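You operate a simulated robot arm through the tools that you are given. There is no shell and no other tool.

You are at the controls of a simulated robot arm. One attempt, no reset.

JOB
Put things in order on the packing table. At the end: the gold hex union stands where the yellow chock stood; the yellow chock stands on top of the silver cap template; the beige film roller stands on top of the silver blind flange; the silver steel tee stands where the beige film roller stood; whatever was shut is shut again. Leave all else as you found it, and nothing knocked over.

It is judged by the outcome, as a careful person would: the job done as asked, and still so three seconds after it is handed in. It fails if anything else is knocked over, pushed out of place, dropped, spilled or broken. Lids that push on must go on centred and level and be pressed home; caps that screw on are set level and turned clockwise until they are tight.

ROBOT AND FRAMES
A 6-joint arm with a two-finger parallel gripper, fixed in place. Base frame: the origin is at the foot of the arm, x ahead of it, y to its left, z up; the work surface is at about z = 800. Lengths are in mm, angles in rad, forces in N, time in s.
With the tool pointing down near the work surface it reaches from about 340 to 760 mm from the base axis. Its first joint turns from -1.152 to 1.152 rad. Payload 2.45 kg.
The tool frame sits at the grasp point between the pads (the TCP): z along the fingers, y along the line on which they close. The tips reach 24 mm beyond it. The gripper opens to 68 mm. The fingers are 17 mm wide and 10 mm thick; the gripper's body (40 by 70 mm) begins 41 mm behind the TCP.
Orientation is that of the tool frame in the base frame, as a unit quaternion [x, y, z, w]. With the fingers straight down and closing along the base's y, the tool's x points along the base's -x, its y along +y and its z along -z.

CONTROLS
- The arm moves only by the tool jog_arm. Its argument "targets" is a list of rows, each a list of 2 entries, a list of its own where there are three numbers: the shift along the base's x, y, z in mm, then the turn, a rotation vector about the base's x, y, z in degrees. In form: [[[tx, ty, tz], [wx, wy, wz]], ...]. A call has 1 to 20 rows; each row is the pose to reach, as a shift and turn from the pose commanded when the call began. "jaw" is the gripper command, from -1 (shut) to 1 (fully open), values between in proportion, set as the call begins (left out, the last holds). Rows are played at 5 a second. More than 50 mm and 0.15 rad between two rows, or a gripper value outside its range, and nothing of the call is played. A pose out of reach is approached as far as the arm can. The call stops where the force on the tool passes 40 N (or 10 N more than at its start, if that is more) or the arm is blocked; 0.2 s more then pass. Each finger travels about 108 mm/s and halts on what it meets, pressing with about 25 N; the grip force reading is that of the motor and also rises with nothing between the fingers. The clock runs only during rows and for 0.2 s after the last one: add rows that repeat a pose to give the fingers time. The reply holds the time, the measured pose of the TCP, the force on the tool along the base axes, the opening and the grip force, in the units named above and with some noise, with the torque about the TCP (base axes, N m) and any sound that the robot's microphone picked up.
- Cameras (640 x 400 px; columns grow to the right, rows downward): "scene" is fixed at [177.6, 434.6, 1449.6]; the picture's right is [-0.55, -0.83, 0.00], its down [-0.57, 0.38, -0.72] and it looks along [0.60, -0.40, -0.69] (base axes); focal length 351 px, centre (320, 200). "wrist" rides on the gripper at [84, 11, -75] in the tool frame; the picture's right is [-0.13, 0.99, 0.00], its down [-0.60, -0.08, -0.79] and it looks along [-0.79, -0.10, 0.61] (tool axes); focal length 251 px, centre (320, 200). There is no depth. A picture from a camera that has moved, and an enlarged one, comes with that camera's place and axes in the base frame and with its lens.
- capture(camera): a new picture of that camera. The clock stands still meanwhile.
- inspect(camera, box): a new picture of the part [left, top, right, bottom] of that camera's present view, enlarged. The clock stands still meanwhile.
- hand_in(): hands the job in; it is judged then, once.

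Nothing tells you positions but the pictures and the camera data. Unless the task says otherwise, let go and move clear before handing in.

The tools are called as name(argument=value, ...) on one line, values as JSON. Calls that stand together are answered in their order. jog_arm: Moves the arm, as the interface text tells. Its arguments: {"type":"object","properties":{"targets":{"type":"array","items":{"type":"array"}},"jaw":{"type":"number"}},"required":["targets"]} The other tools are called the same way: capture (camera) takes a picture; inspect (camera, box) takes an enlarged picture of a part of a camera's view; hand_in () hands the job in.

At the start:

```text
clock: 0.0
position: [442.9, 93.8, 1104.3]
orientation: [0.0, 1.0, 0.0, 0.001]
contact_force: [-0.3, 0.5, -0.4]
torque: [-0.01, 0.01, -0.02]
grip_width: 67.7
grip_force: 0.1
```

scene: 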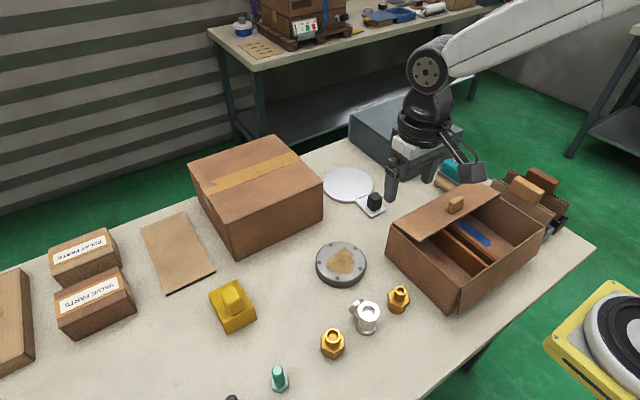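
wrist: 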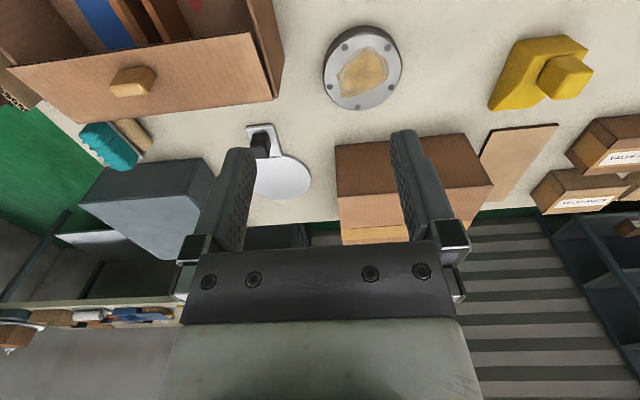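

I see a packing table with a yellow chock, a flange, two gold hexagonal pieces, a silver tee, a teal bolt, a box with a lid partly open, and a white disc with a handle. I will look closer before moving anything.

inspect(camera="scene", box=[300, 230, 460, 330])

inspect(camera="scene", box=[200, 270, 360, 400])

inspect(camera="scene", box=[380, 130, 600, 320])

inspect(camera="scene", box=[300, 110, 460, 240])

inspect(camera="scene", box=[0, 200, 240, 400])

```text
4.00 times, centred on (380, 280) of scene
camera zoom: at [177.6, 434.6, 1449.6], right [-0.55, -0.83, 0.0], down [-0.57, 0.38, -0.72], along [0.6, -0.4, -0.69], focal length 1404 px, centre (80, -120)
```

zoom: 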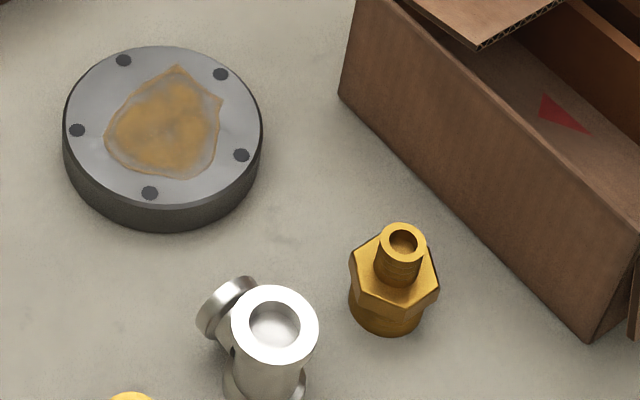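

```text
3.08 times, centred on (280, 335) of scene
camera zoom: at [177.6, 434.6, 1449.6], right [-0.55, -0.83, 0.0], down [-0.57, 0.38, -0.72], along [0.6, -0.4, -0.69], focal length 1080 px, centre (443, -215)
```

zoom: 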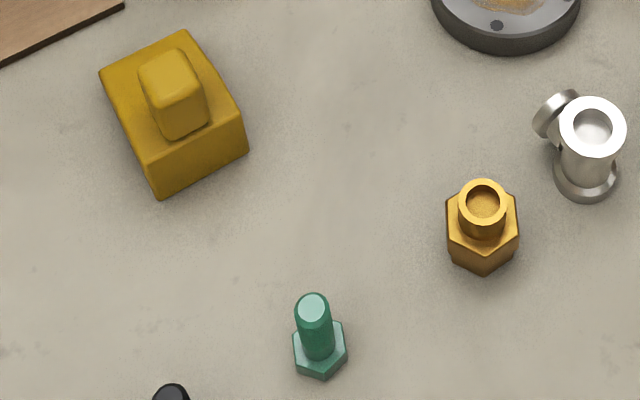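

```text
2.11 times, centred on (490, 225) of scene
camera zoom: at [177.6, 434.6, 1449.6], right [-0.55, -0.83, 0.0], down [-0.57, 0.38, -0.72], along [0.6, -0.4, -0.69], focal length 739 px, centre (-38, 147)
```

zoom: 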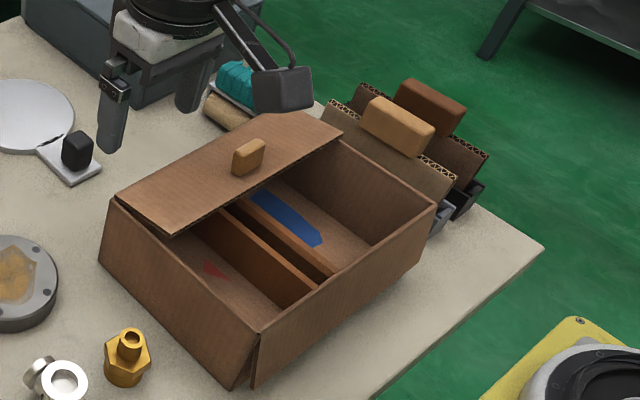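

```text
3.08 times, centred on (380, 175) of scene
camera zoom: at [177.6, 434.6, 1449.6], right [-0.55, -0.83, 0.0], down [-0.57, 0.38, -0.72], along [0.6, -0.4, -0.69], focal length 1080 px, centre (135, 277)
```

zoom: 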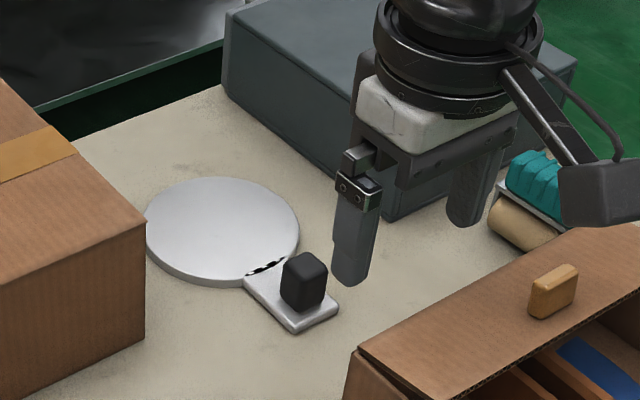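

```text
2.00 times, centred on (120, 300) of scene
camera zoom: at [177.6, 434.6, 1449.6], right [-0.55, -0.83, 0.0], down [-0.57, 0.38, -0.72], along [0.6, -0.4, -0.69], focal length 702 px, centre (720, 0)
```

zoom: 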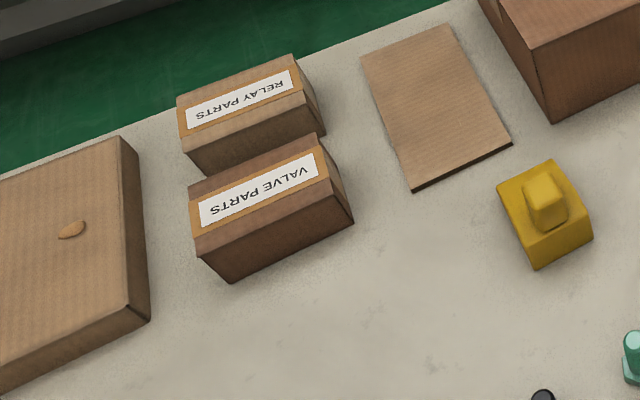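

The wrist view shows the same objects from the arm's side, so I will enlarge it to identify the roller, the unions and the box contents.

inspect(camera="wrist", box=[0, 0, 280, 175])

inspect(camera="wrist", box=[220, 0, 500, 175])

inspect(camera="scene", box=[420, 140, 600, 260])

inspect(camera="scene", box=[180, 340, 300, 400])

inspect(camera="scene", box=[310, 280, 420, 370])

```text
2.29 times, centred on (140, 88) of wrist
camera zoom: at [358.6, 105.0, 1179.5], right [0.13, 0.99, 0.0], down [0.6, -0.08, 0.79], along [0.79, -0.1, -0.61], focal length 575 px, centre (731, 457)
```

zoom: 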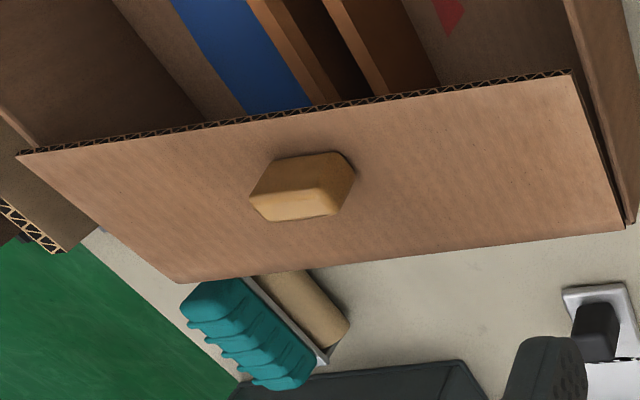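

```text
2.29 times, centred on (360, 88) of wrist
camera zoom: at [358.6, 105.0, 1179.5], right [0.13, 0.99, 0.0], down [0.6, -0.08, 0.79], along [0.79, -0.1, -0.61], focal length 575 px, centre (229, 457)
```

zoom: 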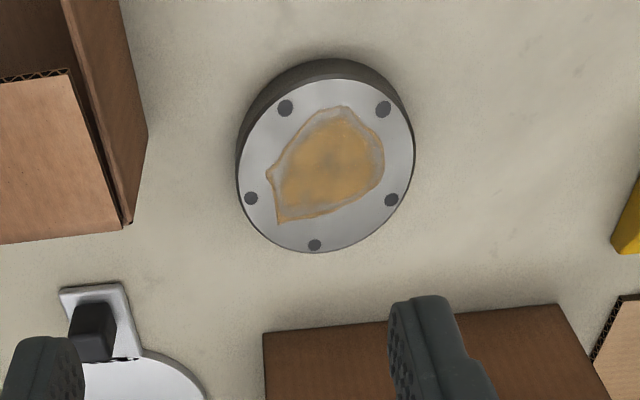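

```text
3.33 times, centred on (510, 200) of scene
camera zoom: at [177.6, 434.6, 1449.6], right [-0.55, -0.83, 0.0], down [-0.57, 0.38, -0.72], along [0.6, -0.4, -0.69], focal length 1170 px, centre (-313, 200)
```

zoom: 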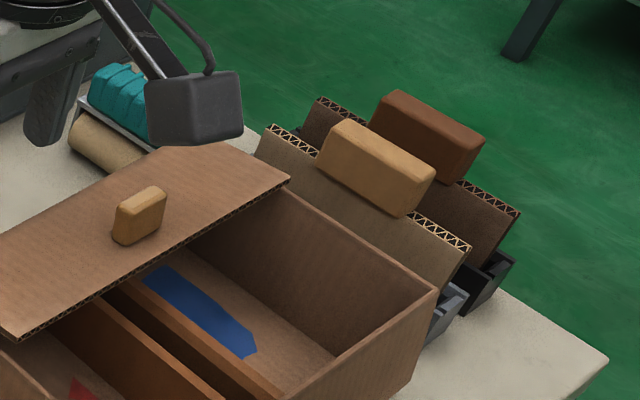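

```text
5.33 times, centred on (240, 370) of scene
camera zoom: at [177.6, 434.6, 1449.6], right [-0.55, -0.83, 0.0], down [-0.57, 0.38, -0.72], along [0.6, -0.4, -0.69], focal length 1871 px, centre (747, -707)
```

zoom: 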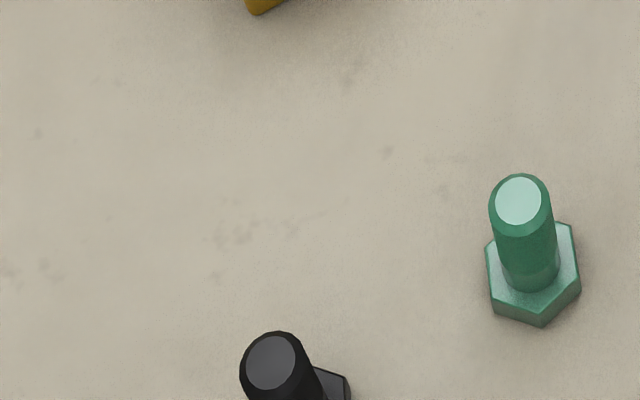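

```text
4.44 times, centred on (365, 325) of scene
camera zoom: at [177.6, 434.6, 1449.6], right [-0.55, -0.83, 0.0], down [-0.57, 0.38, -0.72], along [0.6, -0.4, -0.69], focal length 1560 px, centre (120, -356)
```

zoom: 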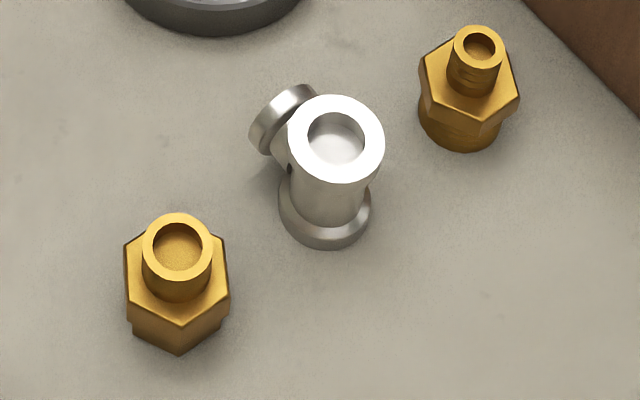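

The beige roller seems to lie beside a teal block behind the open box, partly hidden. I'll swing the arm high to the right to see it with both cameras.

jog_arm(targets=[[[-7, -36, 0], [0, 0, -4]], [[-14, -72, 0], [0, 0, -8]], [[-21, -107, 0], [0, 0, -12]], [[-28, -143, 0], [0, 0, -16]], [[-35, -178, 0], [0, 0, -20]], [[-43, -214, 0], [0, 0, -24]]], jaw=1)

capture(camera="wrist")

capture(camera="scene")

```text
clock: 1.4
position: [399.1, -120.5, 1104.7]
orientation: [0.208, 0.978, -0.001, 0.0]
contact_force: [0.2, 0.8, 0.7]
torque: [0.02, -0.03, -0.02]
grip_width: 67.8
grip_force: 0.0
```

```text
taken
camera wrist: at [327.3, -75.8, 1179.9], right [0.52, 0.85, 0.0], down [0.52, -0.32, 0.79], along [0.68, -0.41, -0.61], focal length 251 px, centre (320, 200)
```

wrist: 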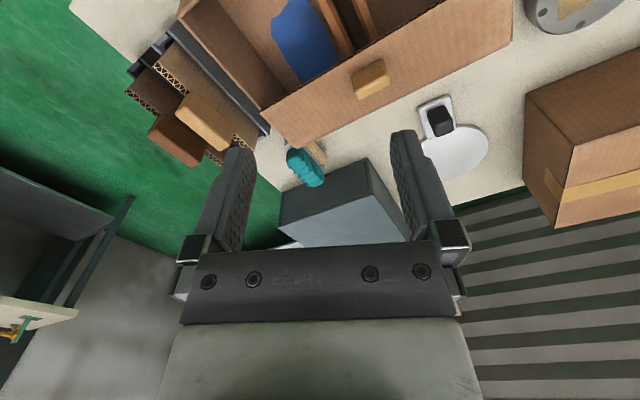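

```text
taken
```

scene: 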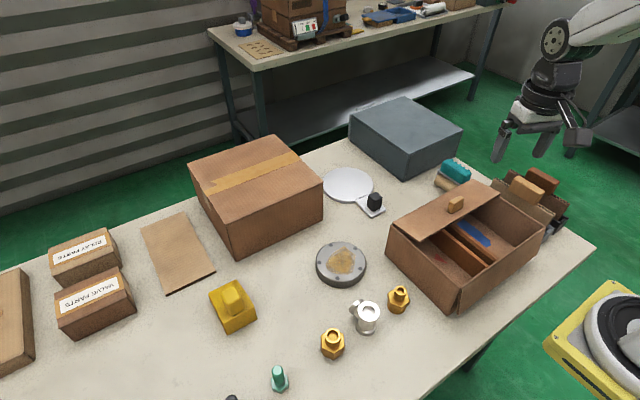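

inspect(camera="scene", box=[420, 150, 500, 210])

inspect(camera="wrist", box=[120, 0, 360, 190])

inspect(camera="scene", box=[310, 80, 480, 230])

inspect(camera="scene", box=[380, 160, 590, 320])

```text
6.67 times, centred on (460, 180) of scene
camera zoom: at [177.6, 434.6, 1449.6], right [-0.55, -0.83, 0.0], down [-0.57, 0.38, -0.72], along [0.6, -0.4, -0.69], focal length 2339 px, centre (-613, 333)
```

zoom: 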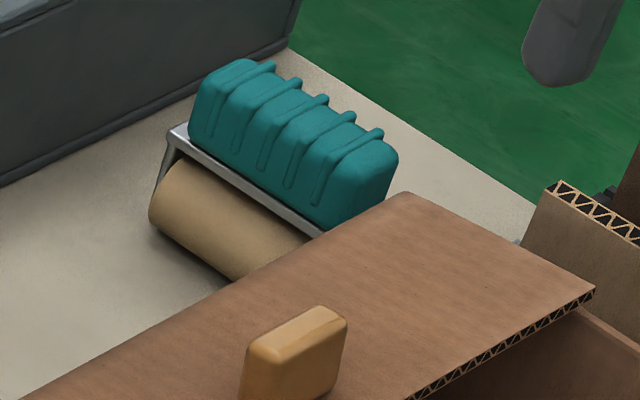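

```text
2.11 times, centred on (240, 95) of wrist
camera zoom: at [327.3, -75.8, 1179.9], right [0.52, 0.85, 0.0], down [0.52, -0.32, 0.79], along [0.68, -0.41, -0.61], focal length 529 px, centre (488, 421)
```

zoom: 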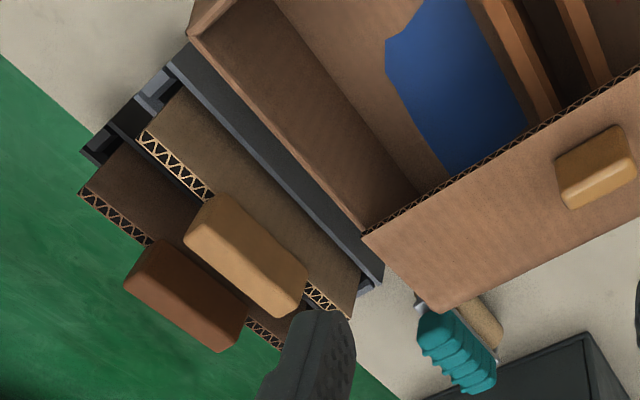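

```text
2.67 times, centred on (395, 155) of scene
camera zoom: at [177.6, 434.6, 1449.6], right [-0.55, -0.83, 0.0], down [-0.57, 0.38, -0.72], along [0.6, -0.4, -0.69], focal length 936 px, centre (120, 320)
```

zoom: 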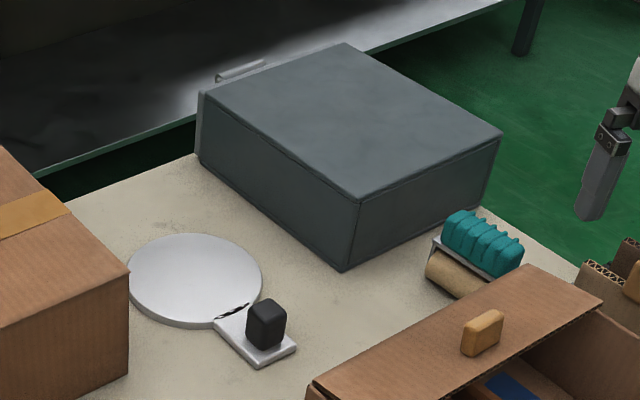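

```text
2.50 times, centred on (485, 240) of scene
camera zoom: at [177.6, 434.6, 1449.6], right [-0.55, -0.83, 0.0], down [-0.57, 0.38, -0.72], along [0.6, -0.4, -0.69], focal length 877 px, centre (-92, 100)
```

zoom: 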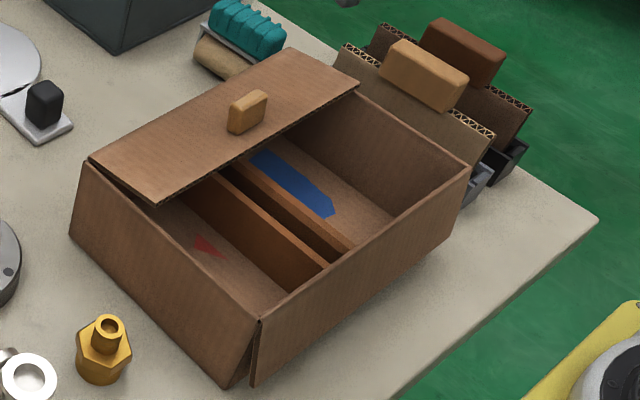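

The beige film roller stands behind the open box (teal handle on top), partly under the lid's overhang. Next I'll move left to get close views of the gold fittings, the tee and the chock.

jog_arm(targets=[[[-3, 38, -5], [0, 0, 3]], [[-6, 77, -15], [0, 0, 6]], [[-9, 116, -30], [0, 0, 9]], [[-12, 155, -45], [0, 0, 12]], [[-15, 194, -60], [0, 0, 15]], [[-18, 233, -75], [0, 0, 18]], [[-20, 272, -90], [0, 0, 21]], [[-20, 310, -104], [0, 0, 24]]])

capture(camera="wrist")

```text
clock: 3.2
position: [381.3, 189.8, 1002.1]
orientation: [0.0, 1.0, 0.0, 0.001]
contact_force: [-0.5, 0.8, 0.5]
torque: [-0.02, 0.02, 0.0]
grip_width: 68.1
grip_force: 0.0
```

```text
taken
camera wrist: at [296.8, 201.4, 1075.8], right [0.13, 0.99, 0.0], down [0.6, -0.08, 0.79], along [0.79, -0.1, -0.61], focal length 251 px, centre (320, 200)
```

wrist: 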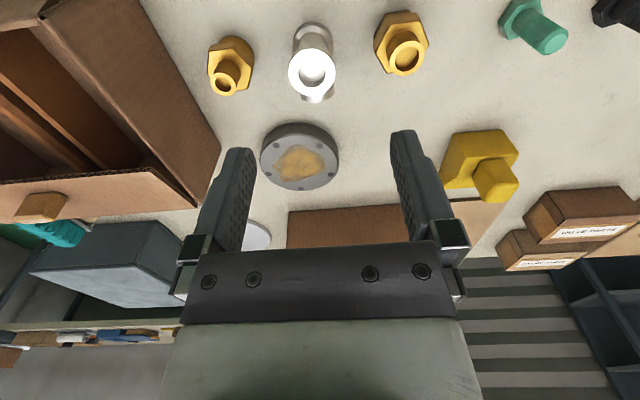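

inspect(camera="wrist", box=[190, 0, 350, 110])

inspect(camera="wrist", box=[340, 0, 500, 110])

inspect(camera="wrist", box=[420, 90, 580, 220])

inspect(camera="wrist", box=[480, 0, 640, 110])

```text
3.64 times, centred on (270, 55) of wrist
camera zoom: at [296.8, 201.4, 1075.8], right [0.13, 0.99, 0.0], down [0.6, -0.08, 0.79], along [0.79, -0.1, -0.61], focal length 914 px, centre (502, 727)
```

zoom: 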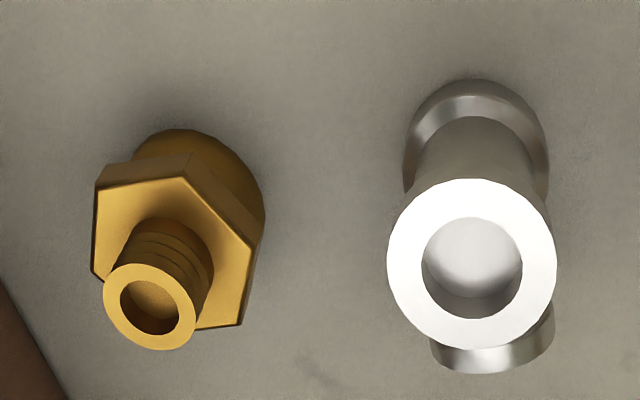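

```text
3.64 times, centred on (420, 55) of wrist
camera zoom: at [296.8, 201.4, 1075.8], right [0.13, 0.99, 0.0], down [0.6, -0.08, 0.79], along [0.79, -0.1, -0.61], focal length 914 px, centre (-44, 727)
```

zoom: 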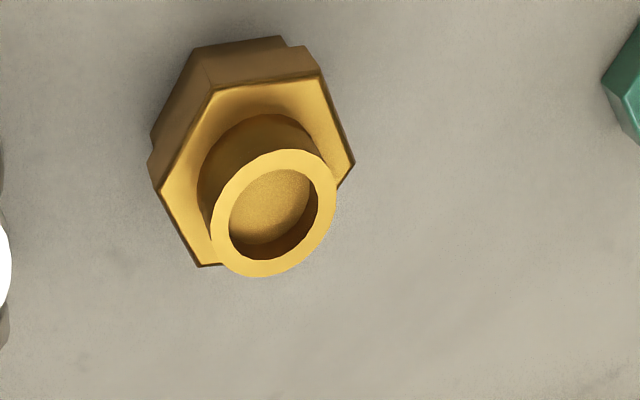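

```text
3.08 times, centred on (500, 155) of wrist
camera zoom: at [296.8, 201.4, 1075.8], right [0.13, 0.99, 0.0], down [0.6, -0.08, 0.79], along [0.79, -0.1, -0.61], focal length 774 px, centre (-234, 338)
```

zoom: 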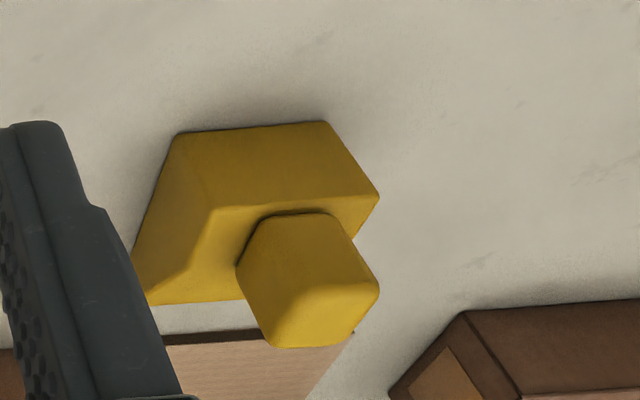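

```text
3.64 times, centred on (560, 55) of wrist
camera zoom: at [296.8, 201.4, 1075.8], right [0.13, 0.99, 0.0], down [0.6, -0.08, 0.79], along [0.79, -0.1, -0.61], focal length 914 px, centre (-553, 727)
```

zoom: 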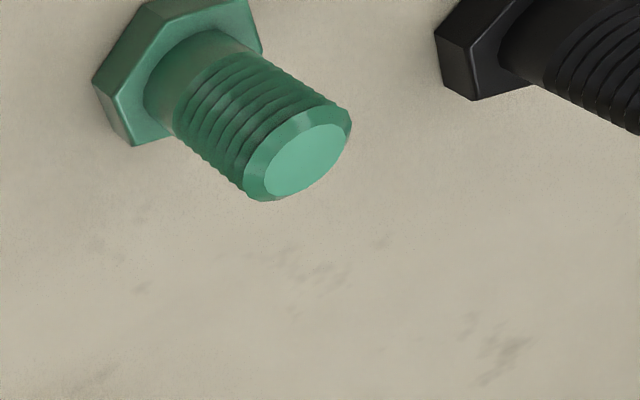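

The left gold piece (near x 395, y 262) shows two stacked hexes with a plain tube; the right one has a ribbed narrow tube on a round base. I'll go lower for a better side view to be sure which is the union.

jog_arm(targets=[[[-14, -5, -32], [0, 0, 0]], [[-28, -10, -64], [0, 0, 0]], [[-42, -15, -97], [0, 0, 0]]])

capture(camera="wrist")

inspect(camera="wrist", box=[120, 0, 360, 150])

inspect(camera="wrist", box=[340, 0, 580, 150])

```text
clock: 4.0
position: [337.5, 174.8, 904.0]
orientation: [0.001, 1.0, 0.0, 0.0]
contact_force: [-0.6, 0.2, -0.3]
torque: [0.0, 0.0, 0.03]
grip_width: 67.7
grip_force: 0.1
```

```text
taken
camera wrist: at [253.6, 187.2, 978.4], right [0.13, 0.99, 0.0], down [0.6, -0.08, 0.79], along [0.79, -0.1, -0.61], focal length 251 px, centre (320, 200)
```

wrist: 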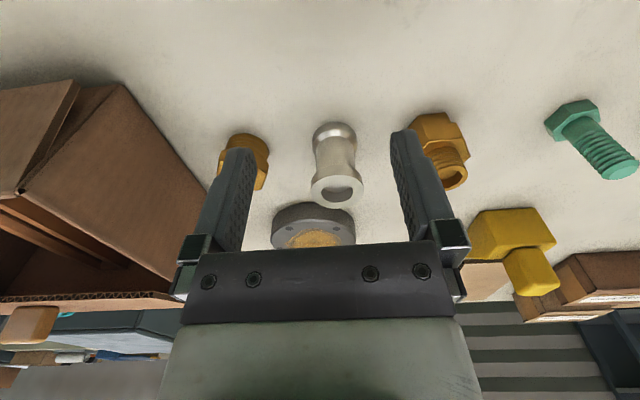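

```text
2.67 times, centred on (240, 75) of wrist
camera zoom: at [253.6, 187.2, 978.4], right [0.13, 0.99, 0.0], down [0.6, -0.08, 0.79], along [0.79, -0.1, -0.61], focal length 670 px, centre (533, 533)
```

zoom: 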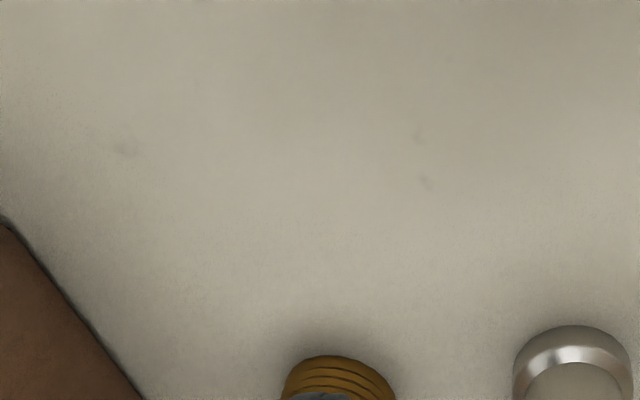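

```text
2.67 times, centred on (460, 75) of wrist
camera zoom: at [253.6, 187.2, 978.4], right [0.13, 0.99, 0.0], down [0.6, -0.08, 0.79], along [0.79, -0.1, -0.61], focal length 670 px, centre (-53, 533)
```

zoom: 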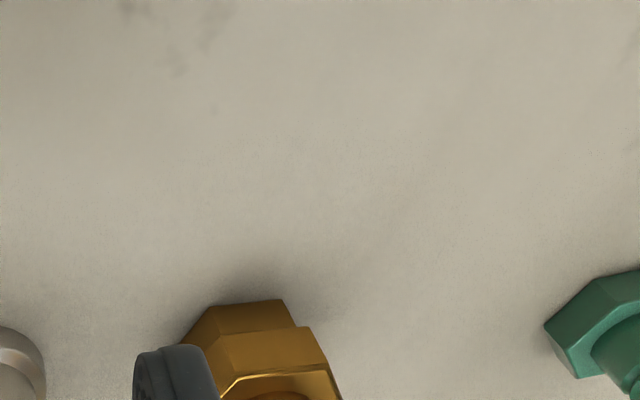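

The fingers hide both gold pieces, so I'll shift sideways to see each between the fingers.

jog_arm(targets=[[[0, 40, 0], [0, 0, 0]], [[0, 75, 0], [0, 0, 0]]])

inspect(camera="wrist", box=[220, 80, 420, 230])

jog_arm(targets=[[[0, -45, 0], [0, 0, 0]], [[0, -90, 0], [0, 0, 0]], [[0, -125, 0], [0, 0, 0]], [[0, -150, 0], [0, 0, 0]]])

inspect(camera="wrist", box=[220, 80, 420, 230])

```text
clock: 4.6
position: [337.5, 250.3, 903.9]
orientation: [0.0, 1.0, 0.0, 0.0]
contact_force: [-1.2, 0.4, -0.1]
torque: [-0.03, -0.01, -0.01]
grip_width: 68.1
grip_force: 0.0
```

```text
2.67 times, centred on (320, 155) of wrist
camera zoom: at [253.8, 262.5, 978.0], right [0.13, 0.99, 0.0], down [0.6, -0.08, 0.79], along [0.79, -0.1, -0.61], focal length 670 px, centre (320, 320)
```

zoom: 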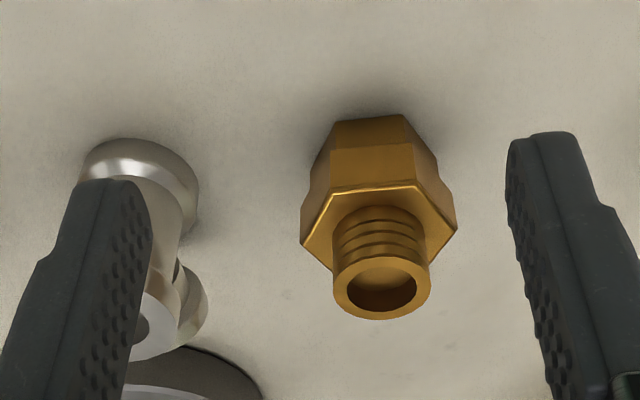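

```text
clock: 5.6
position: [339.1, 97.7, 904.5]
orientation: [0.0, 1.0, 0.0, 0.0]
contact_force: [0.4, 0.4, 0.2]
torque: [0.01, -0.01, 0.01]
grip_width: 67.9
grip_force: 0.0
```

```text
2.67 times, centred on (320, 155) of wrist
camera zoom: at [254.2, 110.1, 979.3], right [0.13, 0.99, 0.0], down [0.6, -0.08, 0.79], along [0.79, -0.1, -0.61], focal length 670 px, centre (320, 320)
```

zoom: 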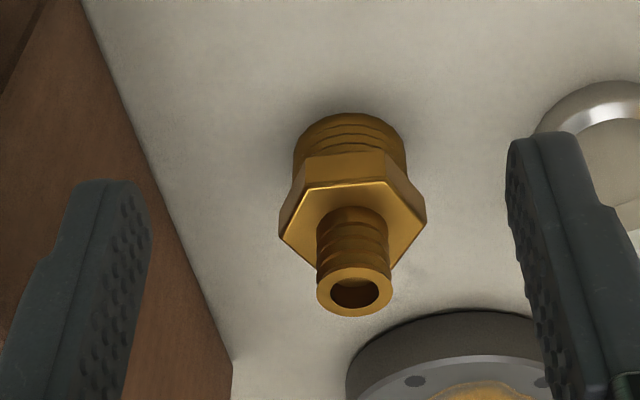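

The left fitting has two stacked hexes with a threaded tail, so I take it as the hex union (about x 395, y 262); the right one, with unequal ends, is a reducer. I'll now measure everything with close scene views.

capture(camera="scene")

inspect(camera="scene", box=[300, 315, 364, 365])

inspect(camera="scene", box=[196, 270, 276, 340])

inspect(camera="scene", box=[310, 155, 400, 225])

inspect(camera="scene", box=[305, 230, 385, 295])

inspect(camera="scene", box=[335, 285, 395, 345])

inspect(camera="scene", box=[424, 150, 484, 200])

```text
taken
```

scene: 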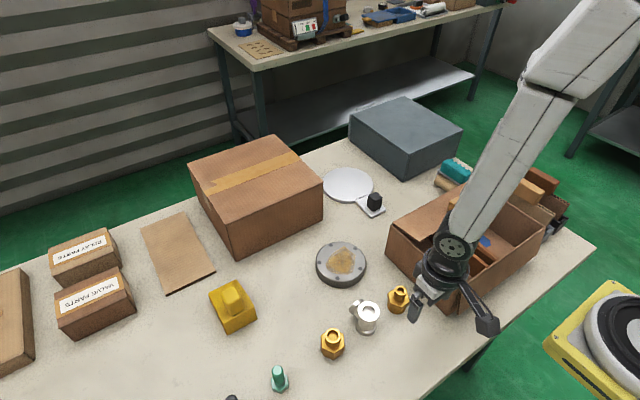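

```text
8.00 times, centred on (332, 340) of scene
camera zoom: at [177.6, 434.6, 1449.6], right [-0.55, -0.83, 0.0], down [-0.57, 0.38, -0.72], along [0.6, -0.4, -0.69], focal length 2807 px, centre (224, -920)
```

zoom: 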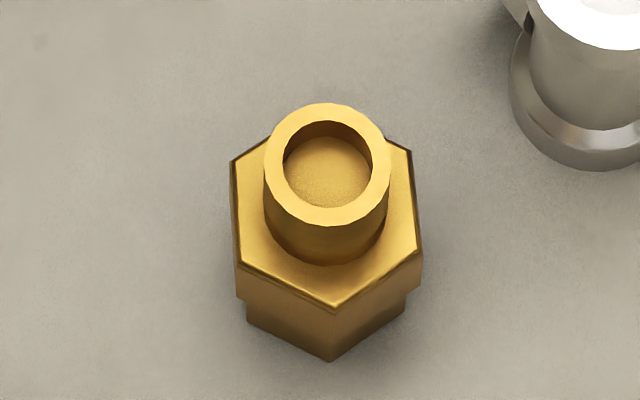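

```text
5.71 times, centred on (236, 305) of scene
camera zoom: at [177.6, 434.6, 1449.6], right [-0.55, -0.83, 0.0], down [-0.57, 0.38, -0.72], along [0.6, -0.4, -0.69], focal length 2005 px, centre (800, -400)
```

zoom: 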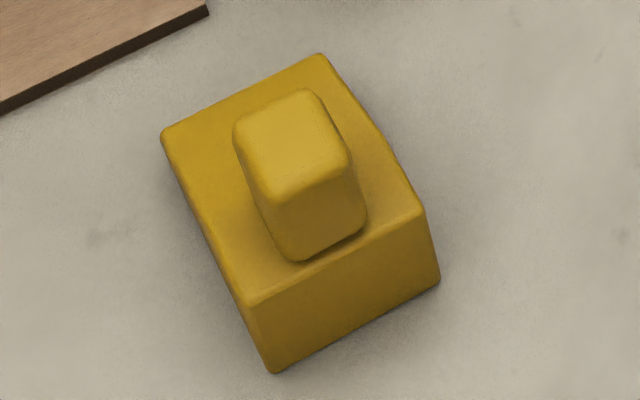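

```text
5.71 times, centred on (355, 190) of scene
camera zoom: at [177.6, 434.6, 1449.6], right [-0.55, -0.83, 0.0], down [-0.57, 0.38, -0.72], along [0.6, -0.4, -0.69], focal length 2005 px, centre (120, 257)
```

zoom: 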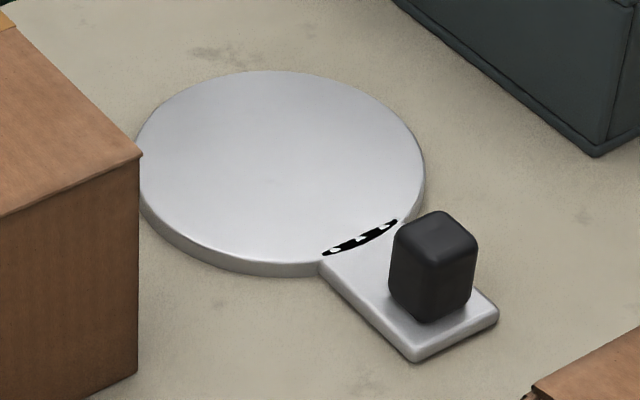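

```text
6.15 times, centred on (345, 262) of scene
camera zoom: at [177.6, 434.6, 1449.6], right [-0.55, -0.83, 0.0], down [-0.57, 0.38, -0.72], along [0.6, -0.4, -0.69], focal length 2159 px, centre (166, -185)
```

zoom: 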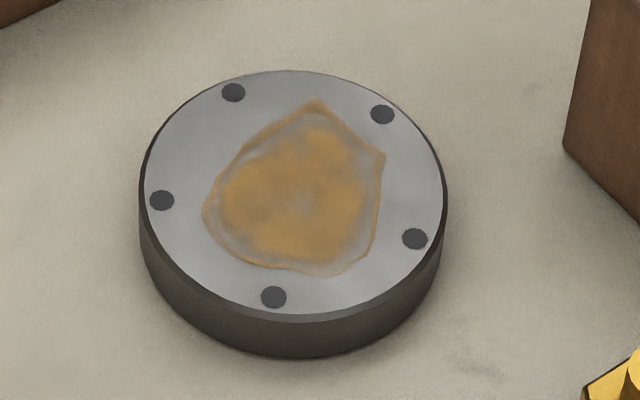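

```text
6.67 times, centred on (365, 315) of scene
camera zoom: at [177.6, 434.6, 1449.6], right [-0.55, -0.83, 0.0], down [-0.57, 0.38, -0.72], along [0.6, -0.4, -0.69], focal length 2339 px, centre (20, -567)
```

zoom: 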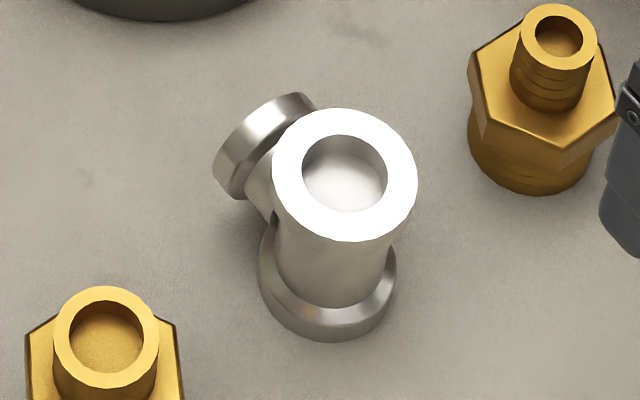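

```text
8.00 times, centred on (454, 175) of scene
camera zoom: at [177.6, 434.6, 1449.6], right [-0.55, -0.83, 0.0], down [-0.57, 0.38, -0.72], along [0.6, -0.4, -0.69], focal length 2807 px, centre (-752, 400)
```

zoom: 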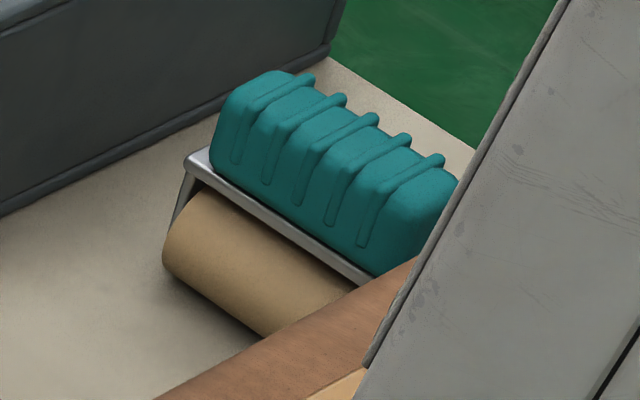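

I now have estimates: chock footprint centre about (573, 382) with its knob near (551, 380), disc centre about (748, -36), flange centre about (536, 142), tee about (396, 183). I'll move above the chock's knob to check alignment.

jog_arm(targets=[[[0, 0, 40], [0, 0, 0]], [[20, 25, 70], [0, 0, 0]], [[45, 57, 80], [0, 0, 0]], [[70, 90, 80], [0, 0, 0]], [[95, 123, 80], [0, 0, 0]], [[120, 156, 75], [0, 0, 0]], [[145, 189, 70], [0, 0, 0]], [[170, 222, 60], [0, 0, 0]], [[195, 254, 57], [0, 0, 0]], [[215, 281, 57], [0, 0, 0]], [[215, 281, 57], [0, 0, 0]]], jaw=1)

capture(camera="wrist")

capture(camera="scene")

```text
clock: 8.0
position: [552.9, 379.5, 961.3]
orientation: [0.0, 1.0, -0.001, 0.0]
contact_force: [-0.1, 0.9, 0.5]
torque: [0.01, -0.01, 0.02]
grip_width: 68.0
grip_force: 0.1
```

```text
taken
camera wrist: at [469.2, 391.7, 1035.9], right [0.13, 0.99, 0.0], down [0.6, -0.08, 0.79], along [0.79, -0.1, -0.61], focal length 251 px, centre (320, 200)
```

wrist: 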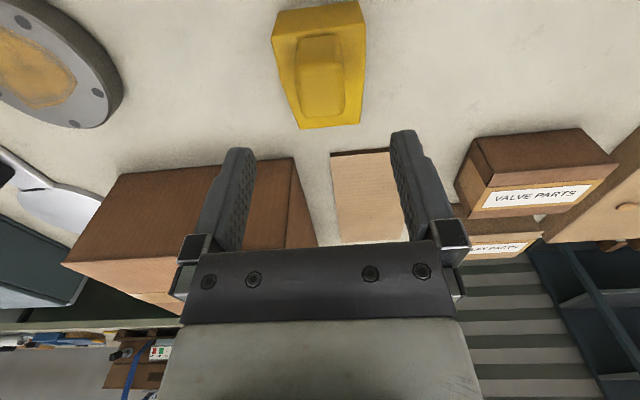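

```text
taken
```

scene: 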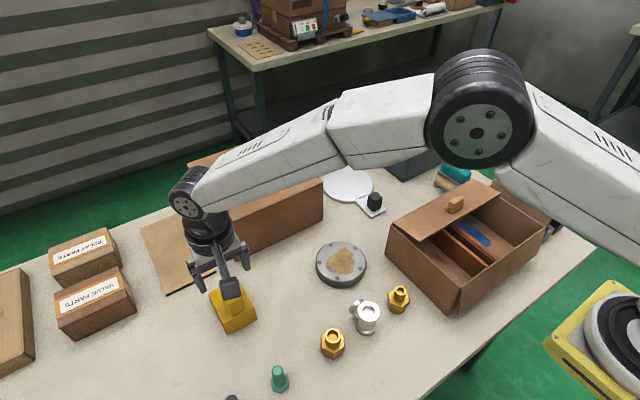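

inspect(camera="wrist", box=[250, 0, 390, 140])

```text
2.86 times, centred on (320, 70) of wrist
camera zoom: at [469.2, 391.7, 1035.9], right [0.13, 0.99, 0.0], down [0.6, -0.08, 0.79], along [0.79, -0.1, -0.61], focal length 718 px, centre (320, 571)
```

zoom: 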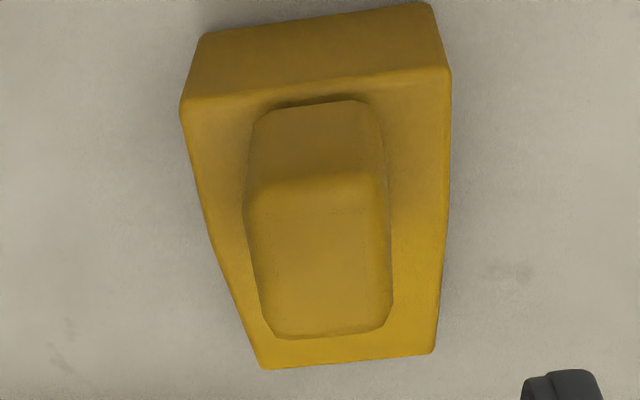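

The knob is centred between the fingers at about (554, 381), aligned with the base axes. I'll go down over it and grip.

jog_arm(targets=[[[3, 0.5, -30], [0, 0, 0]], [[3, 0.5, -60], [0, 0, 0]], [[3, 0.5, -75], [0, 0, 0]], [[3, 0.5, -85], [0, 0, 0]], [[3, 0.5, -85], [0, 0, 0]]])

capture(camera="wrist")

```text
clock: 9.2
position: [555.2, 381.5, 875.5]
orientation: [0.0, 1.0, 0.0, 0.0]
contact_force: [0.6, 0.3, 0.3]
torque: [-0.04, 0.01, 0.03]
grip_width: 68.4
grip_force: 0.0
```

```text
taken
camera wrist: at [471.8, 392.7, 950.9], right [0.13, 0.99, 0.0], down [0.6, -0.08, 0.79], along [0.79, -0.1, -0.61], focal length 251 px, centre (320, 200)
```

wrist: 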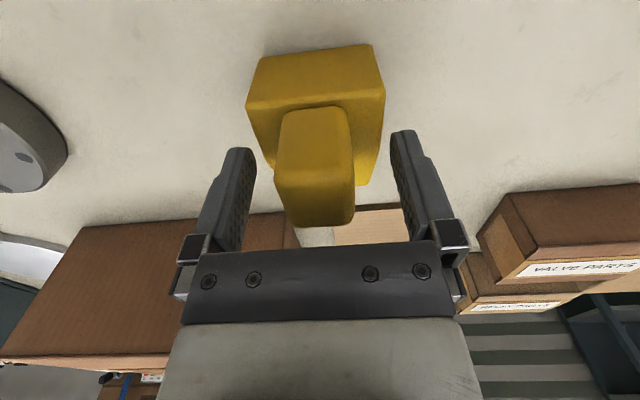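

The knob sits between the fingers with clearance on both sides; I'll close on it.

jog_arm(targets=[[[0, 0, 0], [0, 0, 0]], [[0, 0, 0], [0, 0, 0]], [[0, 0, 0], [0, 0, 0]], [[0, 0, 0], [0, 0, 0]]], jaw=-1)

jog_arm(targets=[[[0, 0, 4], [0, 0, 0]], [[0, 0, 10], [0, 0, 0]], [[0, 0, 10], [0, 0, 0]]])

capture(camera="wrist")

capture(camera="scene")

```text
clock: 10.2
position: [554.9, 381.6, 875.7]
orientation: [0.0, 1.0, 0.0, 0.001]
contact_force: [0.3, -2.4, -0.1]
torque: [-0.1, 0.05, 0.02]
grip_width: 29.9
grip_force: 24.9
```

```text
clock: 11.0
position: [556.3, 381.6, 885.1]
orientation: [0.0, 1.0, 0.0, 0.0]
contact_force: [0.1, 0.0, -2.9]
torque: [0.01, 0.06, 0.03]
grip_width: 30.0
grip_force: 25.2
```

```text
taken
camera wrist: at [471.8, 392.7, 960.7], right [0.13, 0.99, 0.0], down [0.6, -0.08, 0.79], along [0.79, -0.1, -0.61], focal length 251 px, centre (320, 200)
```

wrist: 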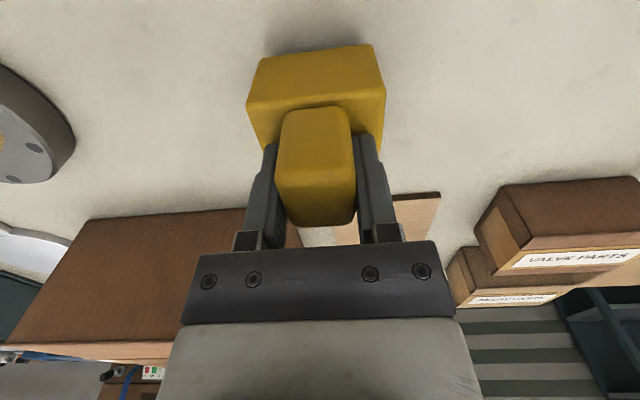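

```text
taken
```

scene: 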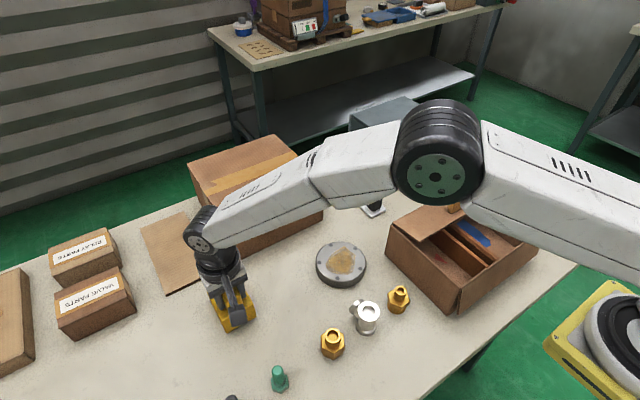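

The chock is held and lifts level (about 3 N). I'll carry it high, past the taped box, out above the silver disc.

jog_arm(targets=[[[0, 0, 35], [0, 0, 0]], [[0, 0, 75], [0, 0, 0]], [[0, -8, 115], [0, 0, 0]], [[0, -40, 140], [0, 0, 0]], [[0, -80, 140], [0, 0, 0]], [[0, -120, 140], [0, 0, 0]], [[0, -160, 140], [0, 0, 0]], [[0, -200, 140], [0, 0, 0]], [[0, -240, 140], [0, 0, 0]], [[0, -280, 140], [0, 0, 0]], [[0, -320, 140], [0, 0, 0]], [[15, -355, 140], [0, 0, 0]], [[40, -385, 140], [0, 0, 0]], [[70, -408, 140], [0, 0, 0]], [[100, -417, 140], [0, 0, 0]], [[130, -417, 140], [0, 0, 0]], [[155, -417, 140], [0, 0, 0]], [[169, -417, 140], [0, 0, 0]], [[169, -417, 140], [0, 0, 0]]])

capture(camera="wrist")

capture(camera="scene")

```text
clock: 15.0
position: [724.5, -35.5, 1024.2]
orientation: [0.0, 1.0, 0.0, 0.0]
contact_force: [0.5, 0.2, -3.1]
torque: [-0.01, 0.03, -0.01]
grip_width: 30.0
grip_force: 24.4
```

```text
taken
camera wrist: at [640.6, -24.0, 1100.0], right [0.13, 0.99, 0.0], down [0.6, -0.08, 0.79], along [0.79, -0.1, -0.61], focal length 251 px, centre (320, 200)
```

wrist: 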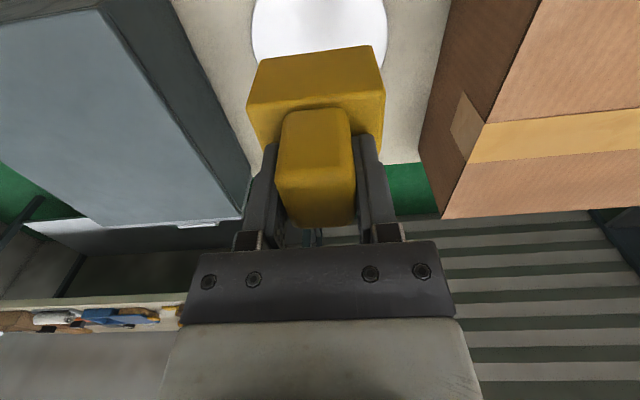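

```text
taken
```

scene: 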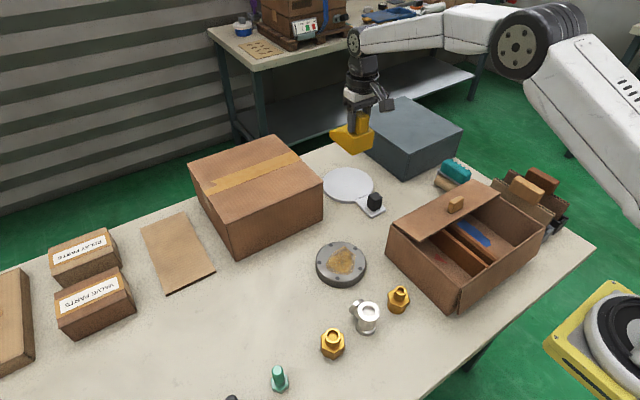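

The chock hangs directly over the silver disc, clear of the taped box and the grey case. I'll lower it to just above the disc.

jog_arm(targets=[[[0, 0, -35], [0, 0, 0]], [[0, 0, -70], [0, 0, 0]], [[0, 0, -100], [0, 0, 0]], [[0, 0, -120], [0, 0, 0]], [[0, 0, -132], [0, 0, 0]], [[0, 0, -132], [0, 0, 0]]])

capture(camera="wrist")

inspect(camera="scene", box=[310, 100, 420, 230])

```text
clock: 16.4
position: [724.7, -37.2, 893.1]
orientation: [0.0, 1.0, -0.001, 0.0]
contact_force: [0.4, 0.3, -3.3]
torque: [0.01, 0.04, -0.01]
grip_width: 30.3
grip_force: 24.8
```

```text
taken
camera wrist: at [640.9, -23.8, 968.2], right [0.13, 0.99, 0.0], down [0.6, -0.08, 0.79], along [0.79, -0.1, -0.61], focal length 251 px, centre (320, 200)
```

wrist: 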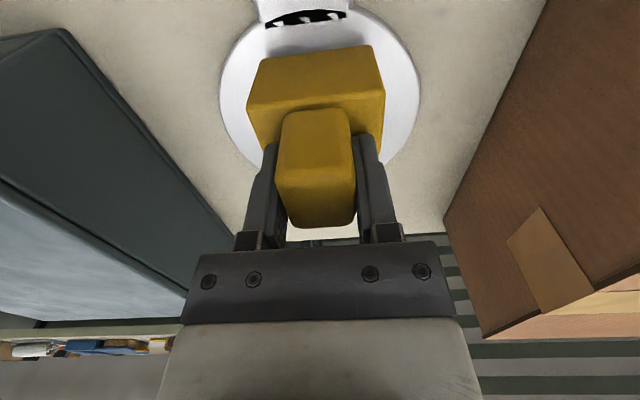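

```text
3.08 times, centred on (365, 165) of scene
camera zoom: at [177.7, 434.6, 1449.6], right [-0.55, -0.83, 0.0], down [-0.57, 0.38, -0.72], along [0.6, -0.4, -0.69], focal length 1080 px, centre (182, 308)
```

zoom: 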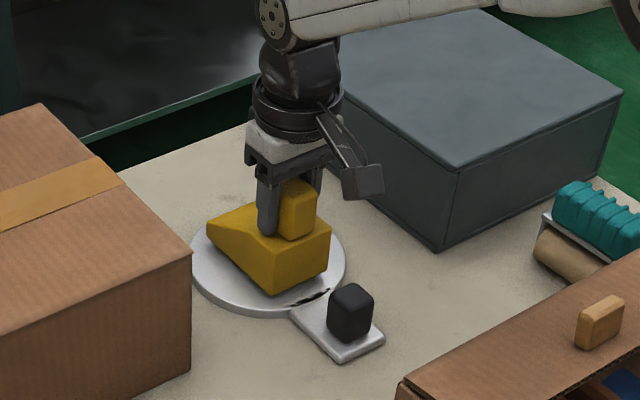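

The chock sits about centred over the disc, roughly 10 mm above it. I'll lower it in small steps and watch the force.

jog_arm(targets=[[[0, 0, -4], [0, 0, 0]], [[0, 0, -7], [0, 0, 0]], [[0, 0, -8], [0, 0, 0]], [[0, 0, -8], [0, 0, 0]]])

inspect(camera="scene", box=[320, 160, 400, 230])

```text
clock: 17.4
position: [724.1, -36.2, 886.1]
orientation: [0.0, 1.0, 0.0, 0.0]
contact_force: [-4.3, 0.9, 3.6]
torque: [0.01, 0.17, -0.04]
grip_width: 30.1
grip_force: 24.7
```

```text
5.71 times, centred on (360, 195) of scene
camera zoom: at [177.5, 434.6, 1449.6], right [-0.55, -0.83, 0.0], down [-0.57, 0.38, -0.72], along [0.6, -0.4, -0.69], focal length 2005 px, centre (91, 229)
```

zoom: 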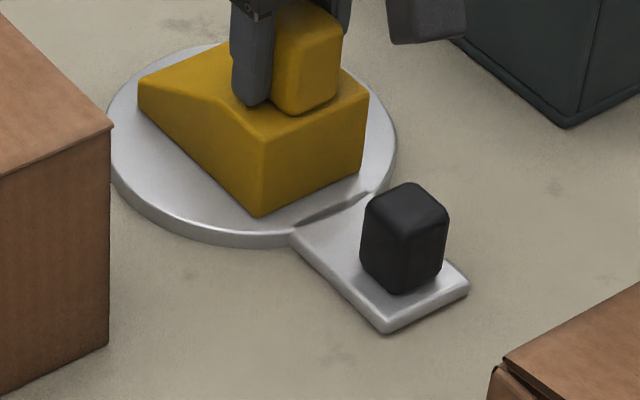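

Contact has started (force changed from -3 to +3.6 N). One more millimetre to seat it, then I'll release.

jog_arm(targets=[[[0, 0, -0.5], [0, 0, 0]], [[0, 0, -1], [0, 0, 0]], [[0, 0, -1], [0, 0, 0]]])

```text
clock: 18.2
position: [725.4, -36.4, 885.7]
orientation: [0.0, 1.0, 0.001, 0.0]
contact_force: [-4.2, 3.2, 14.0]
torque: [0.08, 0.71, -0.02]
grip_width: 29.9
grip_force: 25.0
```

jog_arm(targets=[[[0, 0, 0], [0, 0, 0]], [[0, 0, 0], [0, 0, 0]], [[0, 0, 0], [0, 0, 0]]], jaw=0.9)

jog_arm(targets=[[[0, 0, 20], [0, 0, 0]], [[0, 0, 50], [0, 0, 0]], [[0, 0, 90], [0, 0, 0]], [[0, 0, 120], [0, 0, 0]]])

inspect(camera="scene", box=[310, 100, 420, 230])

capture(camera="wrist")

```text
clock: 19.0
position: [725.0, -36.6, 884.4]
orientation: [0.001, 1.0, 0.0, 0.0]
contact_force: [-0.2, -0.1, 0.0]
torque: [-0.01, 0.03, -0.01]
grip_width: 64.3
grip_force: 0.1
```

```text
clock: 20.0
position: [724.3, -36.0, 1004.8]
orientation: [0.0, 1.0, 0.001, 0.0]
contact_force: [-0.4, 0.0, -0.5]
torque: [-0.03, 0.01, 0.02]
grip_width: 64.4
grip_force: 0.1
```

```text
3.08 times, centred on (365, 165) of scene
camera zoom: at [177.6, 434.6, 1449.6], right [-0.55, -0.83, 0.0], down [-0.57, 0.38, -0.72], along [0.6, -0.4, -0.69], focal length 1080 px, centre (182, 308)
```

zoom: 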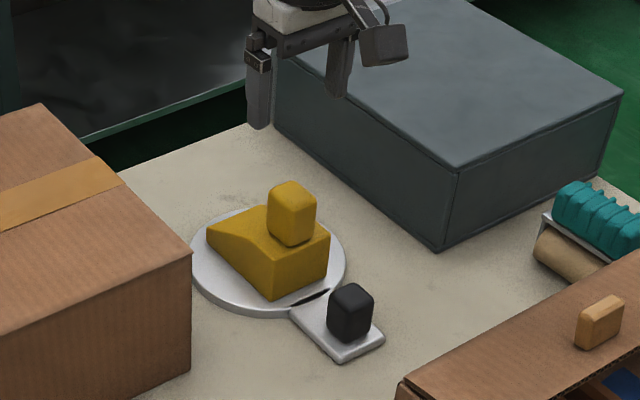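

```text
taken
camera wrist: at [640.0, -24.2, 1080.2], right [0.13, 0.99, 0.0], down [0.6, -0.08, 0.79], along [0.79, -0.1, -0.61], focal length 251 px, centre (320, 200)
```

wrist: 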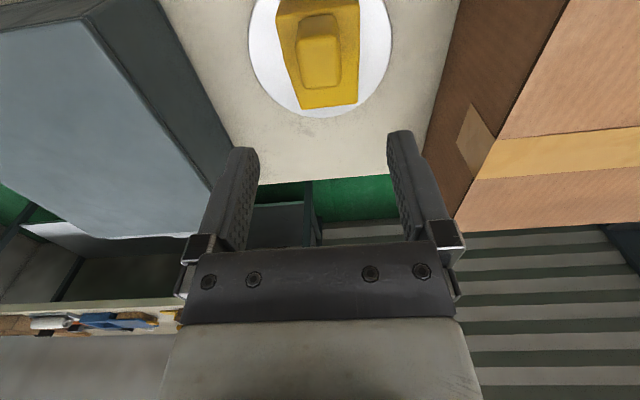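

The chock now stands on the silver disc. Next I'll look closely at the beige film roller from above.

jog_arm(targets=[[[-30, -25, 0], [0, 0, 0]], [[-60, -50, 0], [0, 0, 0]], [[-90, -80, 0], [0, 0, 0]], [[-120, -110, 0], [0, 0, 0]], [[-145, -140, 0], [0, 0, 0]], [[-160, -170, 0], [0, 0, 0]], [[-170, -200, 0], [0, 0, 0]], [[-175, -230, 0], [0, 0, 0]], [[-175, -230, 0], [0, 0, 0]]], jaw=1)

capture(camera="wrist")

capture(camera="scene")

```text
clock: 22.0
position: [550.0, -266.9, 1005.7]
orientation: [0.0, 1.0, 0.0, -0.001]
contact_force: [0.5, -0.5, -0.2]
torque: [-0.03, 0.04, 0.01]
grip_width: 67.9
grip_force: 0.0
```

```text
taken
camera wrist: at [465.1, -254.6, 1080.4], right [0.13, 0.99, 0.0], down [0.6, -0.08, 0.79], along [0.79, -0.1, -0.61], focal length 251 px, centre (320, 200)
```

wrist: 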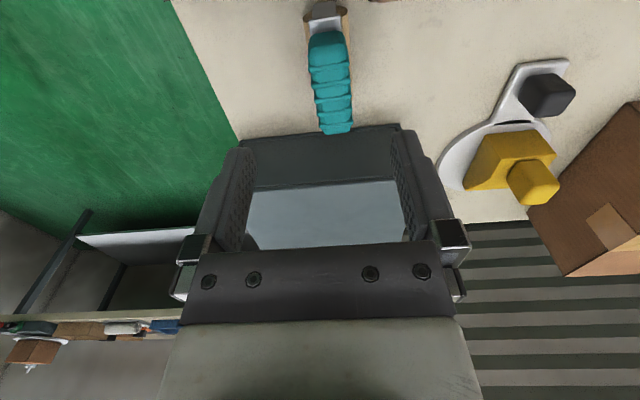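

```text
taken
```

scene: 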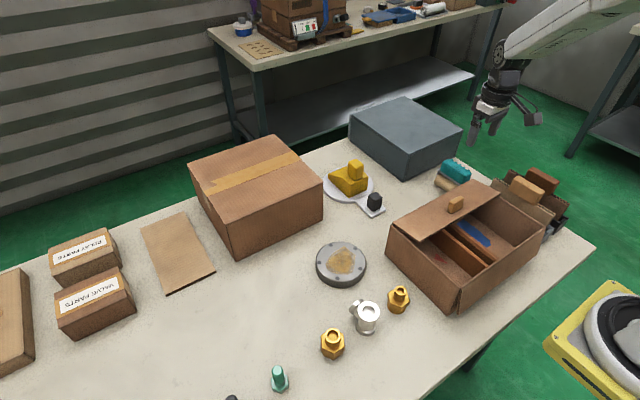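

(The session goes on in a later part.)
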